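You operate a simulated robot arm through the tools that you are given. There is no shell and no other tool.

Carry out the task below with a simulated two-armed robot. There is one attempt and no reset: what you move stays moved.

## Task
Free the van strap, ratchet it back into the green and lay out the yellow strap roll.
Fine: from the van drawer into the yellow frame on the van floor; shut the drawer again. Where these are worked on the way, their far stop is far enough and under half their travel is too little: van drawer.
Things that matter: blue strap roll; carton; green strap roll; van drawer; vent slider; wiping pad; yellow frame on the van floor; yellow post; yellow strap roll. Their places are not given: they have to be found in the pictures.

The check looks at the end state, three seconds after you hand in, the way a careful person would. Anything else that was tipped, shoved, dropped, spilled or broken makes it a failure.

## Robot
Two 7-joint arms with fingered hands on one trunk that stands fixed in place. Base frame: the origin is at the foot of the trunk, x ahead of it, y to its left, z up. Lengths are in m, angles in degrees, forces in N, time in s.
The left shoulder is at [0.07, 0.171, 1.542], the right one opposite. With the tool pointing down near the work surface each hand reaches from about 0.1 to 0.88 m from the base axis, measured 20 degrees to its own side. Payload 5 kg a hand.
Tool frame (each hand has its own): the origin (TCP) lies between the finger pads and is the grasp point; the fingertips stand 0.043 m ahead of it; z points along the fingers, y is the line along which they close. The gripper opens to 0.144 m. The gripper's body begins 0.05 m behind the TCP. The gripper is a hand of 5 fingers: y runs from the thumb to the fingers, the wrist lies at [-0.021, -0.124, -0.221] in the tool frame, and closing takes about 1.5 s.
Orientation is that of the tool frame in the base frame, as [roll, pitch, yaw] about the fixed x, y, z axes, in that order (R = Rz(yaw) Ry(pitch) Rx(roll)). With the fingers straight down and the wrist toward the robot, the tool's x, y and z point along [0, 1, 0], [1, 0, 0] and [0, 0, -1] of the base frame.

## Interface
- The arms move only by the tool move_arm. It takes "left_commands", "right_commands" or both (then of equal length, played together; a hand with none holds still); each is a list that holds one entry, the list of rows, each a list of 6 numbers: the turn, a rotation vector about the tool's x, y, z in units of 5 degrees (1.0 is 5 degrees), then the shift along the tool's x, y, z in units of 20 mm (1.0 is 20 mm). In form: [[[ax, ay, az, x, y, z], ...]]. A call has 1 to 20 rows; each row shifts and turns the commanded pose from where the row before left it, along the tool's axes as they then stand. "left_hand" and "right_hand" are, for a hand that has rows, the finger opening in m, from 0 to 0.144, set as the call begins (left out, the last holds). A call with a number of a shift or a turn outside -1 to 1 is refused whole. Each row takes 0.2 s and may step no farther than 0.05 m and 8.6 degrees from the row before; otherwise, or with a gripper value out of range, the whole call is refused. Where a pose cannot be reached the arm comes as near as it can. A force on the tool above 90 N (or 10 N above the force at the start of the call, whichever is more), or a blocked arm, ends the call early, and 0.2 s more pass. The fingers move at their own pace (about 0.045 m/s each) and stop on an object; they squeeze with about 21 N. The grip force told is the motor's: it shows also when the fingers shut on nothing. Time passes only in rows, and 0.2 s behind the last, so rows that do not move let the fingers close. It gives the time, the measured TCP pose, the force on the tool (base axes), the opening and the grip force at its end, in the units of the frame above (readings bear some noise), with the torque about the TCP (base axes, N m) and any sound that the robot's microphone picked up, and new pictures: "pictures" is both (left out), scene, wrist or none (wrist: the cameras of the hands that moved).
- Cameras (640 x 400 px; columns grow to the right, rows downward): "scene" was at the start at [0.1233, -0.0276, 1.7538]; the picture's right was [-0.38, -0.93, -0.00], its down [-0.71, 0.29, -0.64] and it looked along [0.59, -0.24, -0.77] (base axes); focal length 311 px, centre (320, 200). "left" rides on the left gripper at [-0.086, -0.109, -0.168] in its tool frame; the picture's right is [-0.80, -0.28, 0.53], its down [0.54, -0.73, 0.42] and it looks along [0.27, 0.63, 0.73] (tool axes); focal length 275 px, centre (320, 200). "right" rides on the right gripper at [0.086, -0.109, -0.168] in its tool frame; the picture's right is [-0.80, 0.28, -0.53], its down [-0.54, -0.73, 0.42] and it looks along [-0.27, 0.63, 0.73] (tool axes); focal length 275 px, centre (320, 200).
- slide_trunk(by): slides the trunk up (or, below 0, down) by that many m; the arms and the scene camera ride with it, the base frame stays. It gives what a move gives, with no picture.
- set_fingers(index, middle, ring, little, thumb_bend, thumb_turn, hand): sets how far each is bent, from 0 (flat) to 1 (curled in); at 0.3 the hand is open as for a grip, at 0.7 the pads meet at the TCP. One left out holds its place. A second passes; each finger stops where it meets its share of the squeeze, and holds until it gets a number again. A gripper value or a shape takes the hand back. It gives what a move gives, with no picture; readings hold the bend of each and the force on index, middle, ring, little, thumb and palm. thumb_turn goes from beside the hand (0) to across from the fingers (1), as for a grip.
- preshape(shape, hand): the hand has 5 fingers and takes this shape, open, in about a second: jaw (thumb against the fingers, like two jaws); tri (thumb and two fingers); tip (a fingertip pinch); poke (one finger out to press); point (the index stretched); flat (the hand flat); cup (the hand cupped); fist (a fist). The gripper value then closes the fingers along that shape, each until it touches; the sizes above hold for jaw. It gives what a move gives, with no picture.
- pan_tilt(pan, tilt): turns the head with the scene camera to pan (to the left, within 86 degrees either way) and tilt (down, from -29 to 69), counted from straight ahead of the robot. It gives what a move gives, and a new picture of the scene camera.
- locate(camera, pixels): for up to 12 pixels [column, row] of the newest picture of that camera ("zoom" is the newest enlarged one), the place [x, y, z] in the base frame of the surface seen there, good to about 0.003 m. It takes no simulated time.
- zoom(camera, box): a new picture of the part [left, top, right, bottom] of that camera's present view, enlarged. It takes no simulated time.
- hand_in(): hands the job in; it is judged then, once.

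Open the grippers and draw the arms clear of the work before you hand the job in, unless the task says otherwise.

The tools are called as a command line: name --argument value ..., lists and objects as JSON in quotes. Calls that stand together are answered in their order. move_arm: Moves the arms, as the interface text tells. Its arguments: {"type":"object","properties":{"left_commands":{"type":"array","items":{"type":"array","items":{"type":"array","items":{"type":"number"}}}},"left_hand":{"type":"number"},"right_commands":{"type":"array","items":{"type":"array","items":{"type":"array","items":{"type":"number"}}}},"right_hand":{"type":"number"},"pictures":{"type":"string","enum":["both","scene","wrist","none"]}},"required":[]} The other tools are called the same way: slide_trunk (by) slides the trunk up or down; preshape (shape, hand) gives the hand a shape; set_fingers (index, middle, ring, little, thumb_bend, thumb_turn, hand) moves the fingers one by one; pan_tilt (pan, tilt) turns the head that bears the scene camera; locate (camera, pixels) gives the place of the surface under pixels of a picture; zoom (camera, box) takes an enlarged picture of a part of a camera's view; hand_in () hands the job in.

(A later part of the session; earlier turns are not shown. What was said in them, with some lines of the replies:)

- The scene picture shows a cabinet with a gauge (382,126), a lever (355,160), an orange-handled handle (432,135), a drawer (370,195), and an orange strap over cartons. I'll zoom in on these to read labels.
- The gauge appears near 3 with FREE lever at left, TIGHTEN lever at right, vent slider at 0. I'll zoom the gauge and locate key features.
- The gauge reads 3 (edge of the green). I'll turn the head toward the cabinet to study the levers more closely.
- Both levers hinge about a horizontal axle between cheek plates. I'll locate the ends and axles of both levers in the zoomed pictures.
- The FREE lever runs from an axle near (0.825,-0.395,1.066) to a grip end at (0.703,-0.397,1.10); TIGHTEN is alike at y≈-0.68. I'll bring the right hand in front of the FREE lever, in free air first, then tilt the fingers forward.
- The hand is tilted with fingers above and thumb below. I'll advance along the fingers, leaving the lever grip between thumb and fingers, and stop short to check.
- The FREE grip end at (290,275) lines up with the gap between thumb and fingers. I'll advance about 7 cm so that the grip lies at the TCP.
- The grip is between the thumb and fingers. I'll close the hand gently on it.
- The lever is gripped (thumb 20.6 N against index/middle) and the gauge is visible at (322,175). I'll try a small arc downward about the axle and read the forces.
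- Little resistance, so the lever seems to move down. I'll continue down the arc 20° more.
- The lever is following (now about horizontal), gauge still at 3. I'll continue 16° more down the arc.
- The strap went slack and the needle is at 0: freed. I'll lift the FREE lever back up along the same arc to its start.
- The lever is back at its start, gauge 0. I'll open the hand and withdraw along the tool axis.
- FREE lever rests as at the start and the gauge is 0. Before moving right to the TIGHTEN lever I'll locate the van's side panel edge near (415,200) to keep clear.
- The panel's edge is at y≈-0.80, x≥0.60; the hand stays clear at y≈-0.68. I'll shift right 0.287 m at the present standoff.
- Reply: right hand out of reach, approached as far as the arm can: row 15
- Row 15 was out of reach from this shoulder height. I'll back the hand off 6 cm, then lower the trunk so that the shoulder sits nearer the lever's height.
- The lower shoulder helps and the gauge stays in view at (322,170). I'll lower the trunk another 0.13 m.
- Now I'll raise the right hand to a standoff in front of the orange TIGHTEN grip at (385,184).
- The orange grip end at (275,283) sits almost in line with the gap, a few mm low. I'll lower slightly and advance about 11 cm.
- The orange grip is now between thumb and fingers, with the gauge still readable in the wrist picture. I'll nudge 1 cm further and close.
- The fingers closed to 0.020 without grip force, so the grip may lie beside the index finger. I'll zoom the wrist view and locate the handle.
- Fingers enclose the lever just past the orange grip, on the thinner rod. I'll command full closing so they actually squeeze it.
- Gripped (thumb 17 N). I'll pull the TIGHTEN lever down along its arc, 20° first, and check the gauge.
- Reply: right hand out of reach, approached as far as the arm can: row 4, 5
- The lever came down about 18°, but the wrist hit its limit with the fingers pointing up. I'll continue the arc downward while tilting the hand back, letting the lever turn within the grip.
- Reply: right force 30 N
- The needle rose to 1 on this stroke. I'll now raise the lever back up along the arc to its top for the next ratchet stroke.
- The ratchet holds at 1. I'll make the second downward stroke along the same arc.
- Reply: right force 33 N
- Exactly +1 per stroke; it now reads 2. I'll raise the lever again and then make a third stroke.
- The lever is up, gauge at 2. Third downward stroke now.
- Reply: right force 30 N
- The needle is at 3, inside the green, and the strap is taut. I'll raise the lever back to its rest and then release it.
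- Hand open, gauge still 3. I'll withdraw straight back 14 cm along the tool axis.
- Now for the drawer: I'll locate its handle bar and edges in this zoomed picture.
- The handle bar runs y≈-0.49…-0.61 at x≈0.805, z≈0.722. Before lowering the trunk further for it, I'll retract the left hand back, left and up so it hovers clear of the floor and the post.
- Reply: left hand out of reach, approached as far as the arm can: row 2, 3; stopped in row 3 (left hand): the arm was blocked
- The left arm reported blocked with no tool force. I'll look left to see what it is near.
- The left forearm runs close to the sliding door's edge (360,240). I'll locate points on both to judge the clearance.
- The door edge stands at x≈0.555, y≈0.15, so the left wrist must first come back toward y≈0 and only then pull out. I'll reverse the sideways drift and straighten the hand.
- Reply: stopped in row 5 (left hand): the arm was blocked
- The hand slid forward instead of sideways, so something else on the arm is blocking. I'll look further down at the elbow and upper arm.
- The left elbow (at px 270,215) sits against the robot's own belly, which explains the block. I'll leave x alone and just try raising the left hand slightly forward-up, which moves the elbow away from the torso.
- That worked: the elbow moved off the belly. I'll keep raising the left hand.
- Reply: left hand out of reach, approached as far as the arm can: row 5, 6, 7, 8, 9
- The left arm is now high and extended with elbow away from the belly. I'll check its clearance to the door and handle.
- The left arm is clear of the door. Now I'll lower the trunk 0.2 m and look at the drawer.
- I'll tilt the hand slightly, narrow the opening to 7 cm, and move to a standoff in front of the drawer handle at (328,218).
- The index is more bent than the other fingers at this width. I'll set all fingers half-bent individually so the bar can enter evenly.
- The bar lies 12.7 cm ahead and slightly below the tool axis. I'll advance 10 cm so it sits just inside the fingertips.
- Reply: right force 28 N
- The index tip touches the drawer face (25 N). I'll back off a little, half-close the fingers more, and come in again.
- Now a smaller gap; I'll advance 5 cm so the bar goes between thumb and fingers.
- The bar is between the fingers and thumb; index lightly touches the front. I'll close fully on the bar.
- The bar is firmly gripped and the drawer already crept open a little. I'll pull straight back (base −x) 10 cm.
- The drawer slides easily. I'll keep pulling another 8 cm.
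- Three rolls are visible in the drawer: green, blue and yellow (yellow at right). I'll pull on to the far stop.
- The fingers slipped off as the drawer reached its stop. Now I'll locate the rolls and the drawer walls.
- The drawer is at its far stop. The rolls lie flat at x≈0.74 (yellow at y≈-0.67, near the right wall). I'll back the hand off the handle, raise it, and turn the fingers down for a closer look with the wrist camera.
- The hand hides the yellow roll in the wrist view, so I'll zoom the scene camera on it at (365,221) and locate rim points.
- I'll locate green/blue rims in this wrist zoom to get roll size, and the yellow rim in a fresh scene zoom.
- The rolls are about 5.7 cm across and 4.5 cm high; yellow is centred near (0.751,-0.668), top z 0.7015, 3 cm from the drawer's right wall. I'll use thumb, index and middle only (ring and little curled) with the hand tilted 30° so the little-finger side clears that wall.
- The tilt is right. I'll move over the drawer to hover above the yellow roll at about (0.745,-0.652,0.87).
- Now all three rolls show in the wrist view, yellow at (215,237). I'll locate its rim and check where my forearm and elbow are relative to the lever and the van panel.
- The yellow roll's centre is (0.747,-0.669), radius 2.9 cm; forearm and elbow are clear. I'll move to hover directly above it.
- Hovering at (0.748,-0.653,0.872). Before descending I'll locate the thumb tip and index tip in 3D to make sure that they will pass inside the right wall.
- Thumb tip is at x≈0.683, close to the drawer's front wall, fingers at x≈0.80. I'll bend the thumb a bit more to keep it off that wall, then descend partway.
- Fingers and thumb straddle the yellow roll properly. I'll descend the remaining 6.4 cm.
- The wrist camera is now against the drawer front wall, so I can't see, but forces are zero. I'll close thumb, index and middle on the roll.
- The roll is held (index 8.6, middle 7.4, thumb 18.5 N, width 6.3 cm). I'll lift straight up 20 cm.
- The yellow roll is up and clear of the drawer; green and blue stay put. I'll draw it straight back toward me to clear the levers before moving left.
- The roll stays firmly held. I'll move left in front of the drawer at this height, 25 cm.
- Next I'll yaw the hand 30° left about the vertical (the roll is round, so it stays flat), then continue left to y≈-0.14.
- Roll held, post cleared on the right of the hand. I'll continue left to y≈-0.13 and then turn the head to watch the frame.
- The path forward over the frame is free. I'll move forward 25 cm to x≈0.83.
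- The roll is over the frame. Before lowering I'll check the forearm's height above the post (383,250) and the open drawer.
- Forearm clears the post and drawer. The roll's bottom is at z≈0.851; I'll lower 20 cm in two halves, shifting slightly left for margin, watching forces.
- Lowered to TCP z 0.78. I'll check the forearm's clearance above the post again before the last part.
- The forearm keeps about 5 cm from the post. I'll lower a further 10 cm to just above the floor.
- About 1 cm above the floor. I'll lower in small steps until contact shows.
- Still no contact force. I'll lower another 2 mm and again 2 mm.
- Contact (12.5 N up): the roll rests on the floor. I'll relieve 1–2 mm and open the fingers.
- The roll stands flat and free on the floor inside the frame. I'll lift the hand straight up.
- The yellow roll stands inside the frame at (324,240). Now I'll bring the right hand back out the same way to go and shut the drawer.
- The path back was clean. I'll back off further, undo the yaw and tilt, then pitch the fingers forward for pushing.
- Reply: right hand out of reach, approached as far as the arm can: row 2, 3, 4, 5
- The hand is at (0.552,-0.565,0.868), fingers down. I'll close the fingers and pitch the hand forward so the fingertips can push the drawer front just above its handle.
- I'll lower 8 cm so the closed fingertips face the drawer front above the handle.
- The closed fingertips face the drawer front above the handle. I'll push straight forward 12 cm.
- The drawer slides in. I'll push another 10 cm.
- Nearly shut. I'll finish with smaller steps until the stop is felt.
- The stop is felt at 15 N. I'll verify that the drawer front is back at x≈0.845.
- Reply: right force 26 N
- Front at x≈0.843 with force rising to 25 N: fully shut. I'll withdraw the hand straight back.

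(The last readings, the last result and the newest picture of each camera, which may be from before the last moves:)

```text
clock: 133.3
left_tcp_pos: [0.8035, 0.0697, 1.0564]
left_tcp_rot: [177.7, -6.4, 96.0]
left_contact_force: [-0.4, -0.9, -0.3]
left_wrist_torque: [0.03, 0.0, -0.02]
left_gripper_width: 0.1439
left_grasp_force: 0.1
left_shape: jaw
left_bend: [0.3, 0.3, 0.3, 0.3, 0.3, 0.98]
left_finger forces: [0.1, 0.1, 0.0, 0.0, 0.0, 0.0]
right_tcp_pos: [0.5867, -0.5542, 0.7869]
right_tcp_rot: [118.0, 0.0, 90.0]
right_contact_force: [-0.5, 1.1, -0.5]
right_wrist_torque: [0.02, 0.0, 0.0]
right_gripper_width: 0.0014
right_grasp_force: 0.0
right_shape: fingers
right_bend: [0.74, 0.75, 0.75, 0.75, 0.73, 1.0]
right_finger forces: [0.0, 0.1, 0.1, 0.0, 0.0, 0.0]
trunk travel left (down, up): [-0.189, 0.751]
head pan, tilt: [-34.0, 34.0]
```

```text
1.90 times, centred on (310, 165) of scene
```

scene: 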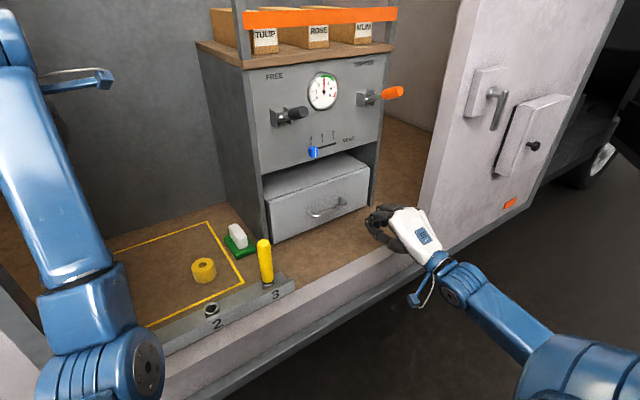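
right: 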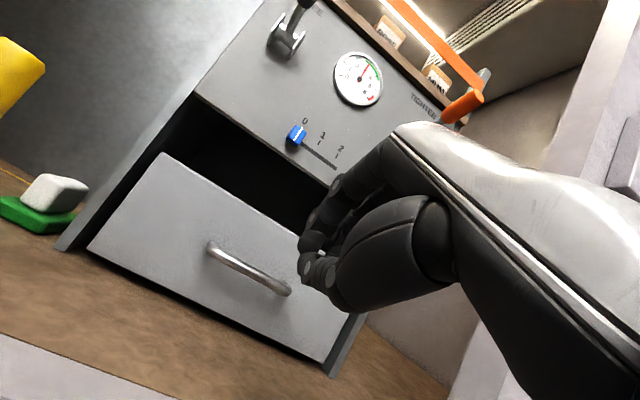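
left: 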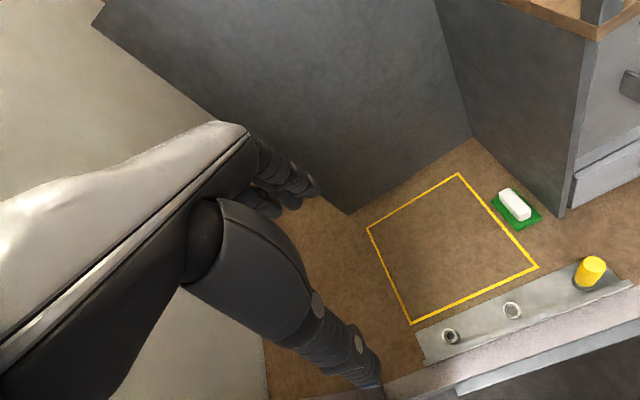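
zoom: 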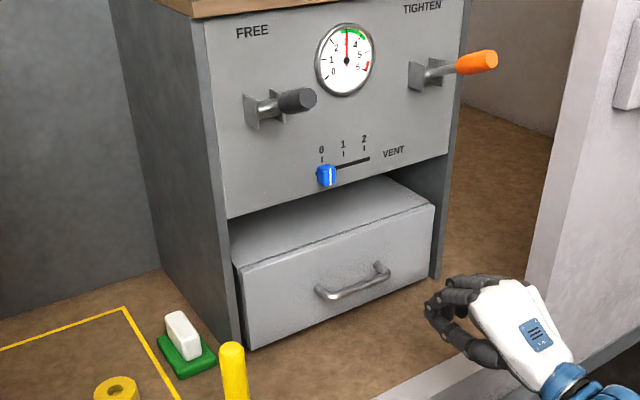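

The drawer is shut, the gauge is at 3 in the green, and the roll lies in the frame. I'll open the right hand and draw it farther back.

move_arm --right_commands '[[[0, 0, 0, 0, -0.469, -0.883], [0, 0, 0, 0, -0.469, -0.883], [0, 0, 0, 0, -0.469, -0.883], [0, 0, 0, 0, -0.469, -0.883], [0, 0, 0, 0, 0, 0], [0, 0, 0, 0, 0, 0], [0, 0, 0, 0, 0, 0], [0, 0, 0, 0, 0, 0], [0, 0, 0, 0, 0, 0]]]' --right_hand 0.144 --pictures "scene"

slide_trunk --by 0.22

pan_tilt --pan -25 --tilt 42

```text
clock: 135.3
left_tcp_pos: [0.802, 0.0688, 1.0567]
left_tcp_rot: [177.7, -6.3, 96.1]
left_contact_force: [0.6, 0.6, 0.4]
left_wrist_torque: [0.01, 0.03, 0.02]
left_gripper_width: 0.1438
left_grasp_force: 0.0
left_shape: jaw
left_bend: [0.3, 0.3, 0.3, 0.3, 0.3, 0.98]
left_finger forces: [0.1, 0.1, 0.0, 0.0, 0.0, 0.0]
right_tcp_pos: [0.5056, -0.554, 0.7872]
right_tcp_rot: [118.0, 0.0, 90.0]
right_contact_force: [0.1, 0.1, 0.1]
right_wrist_torque: [-0.01, -0.03, -0.02]
right_gripper_width: 0.1435
right_grasp_force: 0.1
right_shape: jaw
right_bend: [0.3, 0.3, 0.3, 0.3, 0.3, 0.98]
right_finger forces: [0.0, 0.0, 0.0, 0.0, 0.0, 0.0]
trunk travel left (down, up): [-0.189, 0.751]
head pan, tilt: [-34.0, 34.0]
```

scene: 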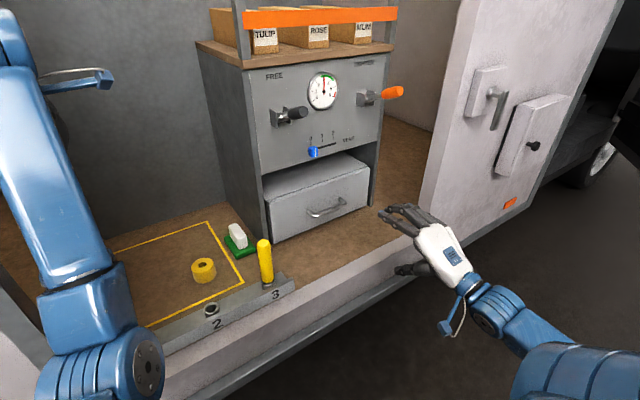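

```text
clock: 137.6
left_tcp_pos: [0.8035, 0.0691, 1.275]
left_tcp_rot: [177.7, -6.3, 96.0]
left_contact_force: [-0.1, 0.2, -0.3]
left_wrist_torque: [-0.03, -0.03, -0.01]
left_gripper_width: 0.1437
left_grasp_force: 0.1
left_shape: jaw
left_bend: [0.3, 0.3, 0.3, 0.3, 0.3, 0.98]
left_finger forces: [0.0, 0.1, 0.0, 0.1, 0.0, 0.0]
right_tcp_pos: [0.5059, -0.5541, 1.0073]
right_tcp_rot: [118.1, 0.0, 90.0]
right_contact_force: [-0.3, -0.2, 0.8]
right_wrist_torque: [-0.04, 0.01, 0.0]
right_gripper_width: 0.1434
right_grasp_force: 0.1
right_shape: jaw
right_bend: [0.3, 0.3, 0.3, 0.3, 0.3, 0.98]
right_finger forces: [0.0, 0.0, 0.1, 0.0, 0.1, 0.0]
trunk travel left (down, up): [-0.409, 0.531]
head pan, tilt: [-34.0, 34.0]
```

```text
clock: 138.3
left_tcp_pos: [0.8024, 0.068, 1.277]
left_tcp_rot: [177.7, -6.3, 96.0]
left_contact_force: [-0.6, -0.7, 0.4]
left_wrist_torque: [-0.01, -0.04, -0.04]
left_gripper_width: 0.1437
left_grasp_force: 0.1
left_shape: jaw
left_bend: [0.3, 0.3, 0.3, 0.3, 0.3, 0.98]
left_finger forces: [0.0, 0.1, 0.1, 0.0, 0.0, 0.1]
right_tcp_pos: [0.5064, -0.5537, 1.0073]
right_tcp_rot: [118.0, 0.0, 89.9]
right_contact_force: [0.9, 0.6, -0.4]
right_wrist_torque: [0.0, 0.0, 0.03]
right_gripper_width: 0.1435
right_grasp_force: 0.1
right_shape: jaw
right_bend: [0.3, 0.3, 0.3, 0.3, 0.3, 0.98]
right_finger forces: [0.0, 0.0, 0.0, 0.1, 0.0, 0.1]
trunk travel left (down, up): [-0.409, 0.531]
head pan, tilt: [-25.0, 42.0]
```

scene: 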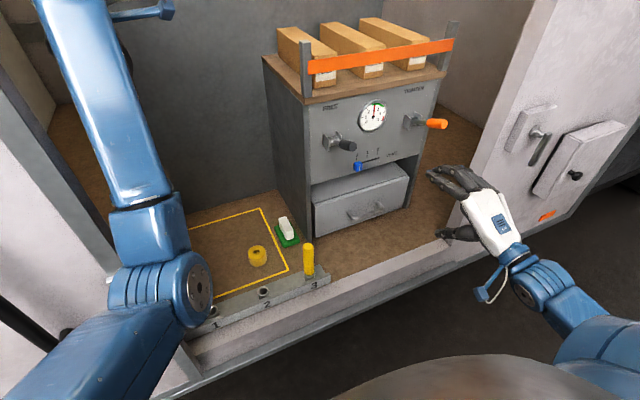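

Both hands are open and clear. I'll do a final check of the gauge, vent slider, roll, pad and drawer by zooming and locating.

zoom --camera "scene" --box '[345, 90, 405, 140]'

zoom --camera "scene" --box '[260, 10, 470, 180]'

zoom --camera "scene" --box '[190, 190, 350, 310]'

locate --camera "scene" --pixels '[[257, 255], [259, 248], [248, 258], [268, 258], [357, 167], [287, 225], [289, 238], [320, 215], [400, 200], [308, 255], [349, 146], [438, 123]]'

```text
8.00 times, centred on (375, 115) of scene
```

zoom: 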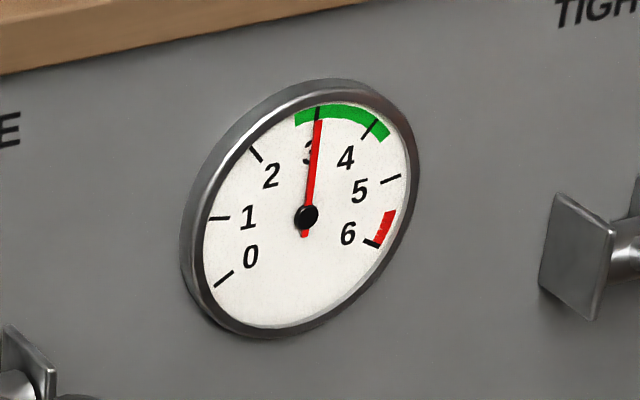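

```text
2.35 times, centred on (365, 95) of scene
```

zoom: 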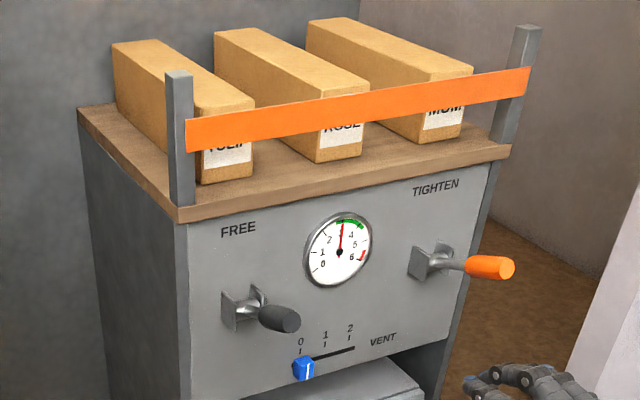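

```text
3.33 times, centred on (270, 250) of scene
```

zoom: 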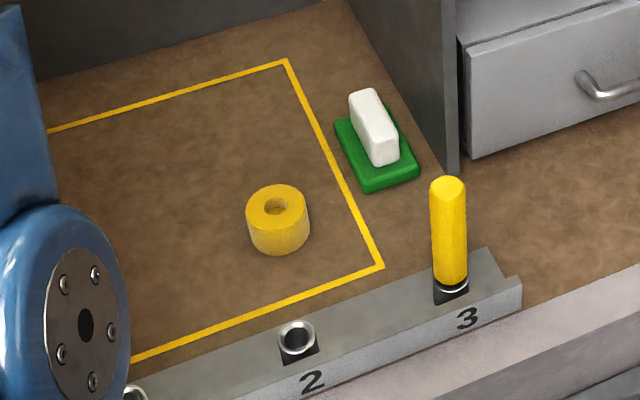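

```text
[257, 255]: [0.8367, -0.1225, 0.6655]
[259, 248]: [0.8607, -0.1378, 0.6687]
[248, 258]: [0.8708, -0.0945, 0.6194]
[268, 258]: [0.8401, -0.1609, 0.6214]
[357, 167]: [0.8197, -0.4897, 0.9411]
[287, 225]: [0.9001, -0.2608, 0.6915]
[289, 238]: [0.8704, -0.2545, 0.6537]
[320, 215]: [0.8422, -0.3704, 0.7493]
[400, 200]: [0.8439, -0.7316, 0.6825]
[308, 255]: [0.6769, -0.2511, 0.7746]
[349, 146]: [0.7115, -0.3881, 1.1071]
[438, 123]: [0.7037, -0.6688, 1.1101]
```

Everything checks out: the needle sits at 3 in the green, the strap is taut, and the roll is fully inside the frame. The drawer is shut, and the vent slider, pad and post have not moved. I'm handing in.

hand_in

```text
The job is handed in.
```

I freed the van strap, ratcheted it back into the green, put the yellow strap roll in the frame and shut the drawer, then handed the job in.

- **Strap:** Pulling the FREE lever dropped the gauge to 0 and the strap went slack. Three TIGHTEN strokes brought it back to 3, inside the green, and the strap is taut. Both levers are back at their starting positions.
- **Yellow roll:** It stands flat on the van floor inside the yellow frame. The nearest yellow line is at least about 4 cm away.
- **Drawer:** I pulled it out to its far stop, then pushed it shut until it stopped firmly. Its front is back within about 2 mm of where it started.
- **Everything else:** The green and blue rolls stayed in the drawer. The wiping pad, yellow post, vent slider and cartons all look undisturbed in the final pictures.

While I was moving the left arm out of the way, it was stopped twice. Its elbow was most likely pressing against the robot's own body. I saw no sign that it touched anything in the van. Both hands finished open; the left one is still above the van floor, about 65 cm up.
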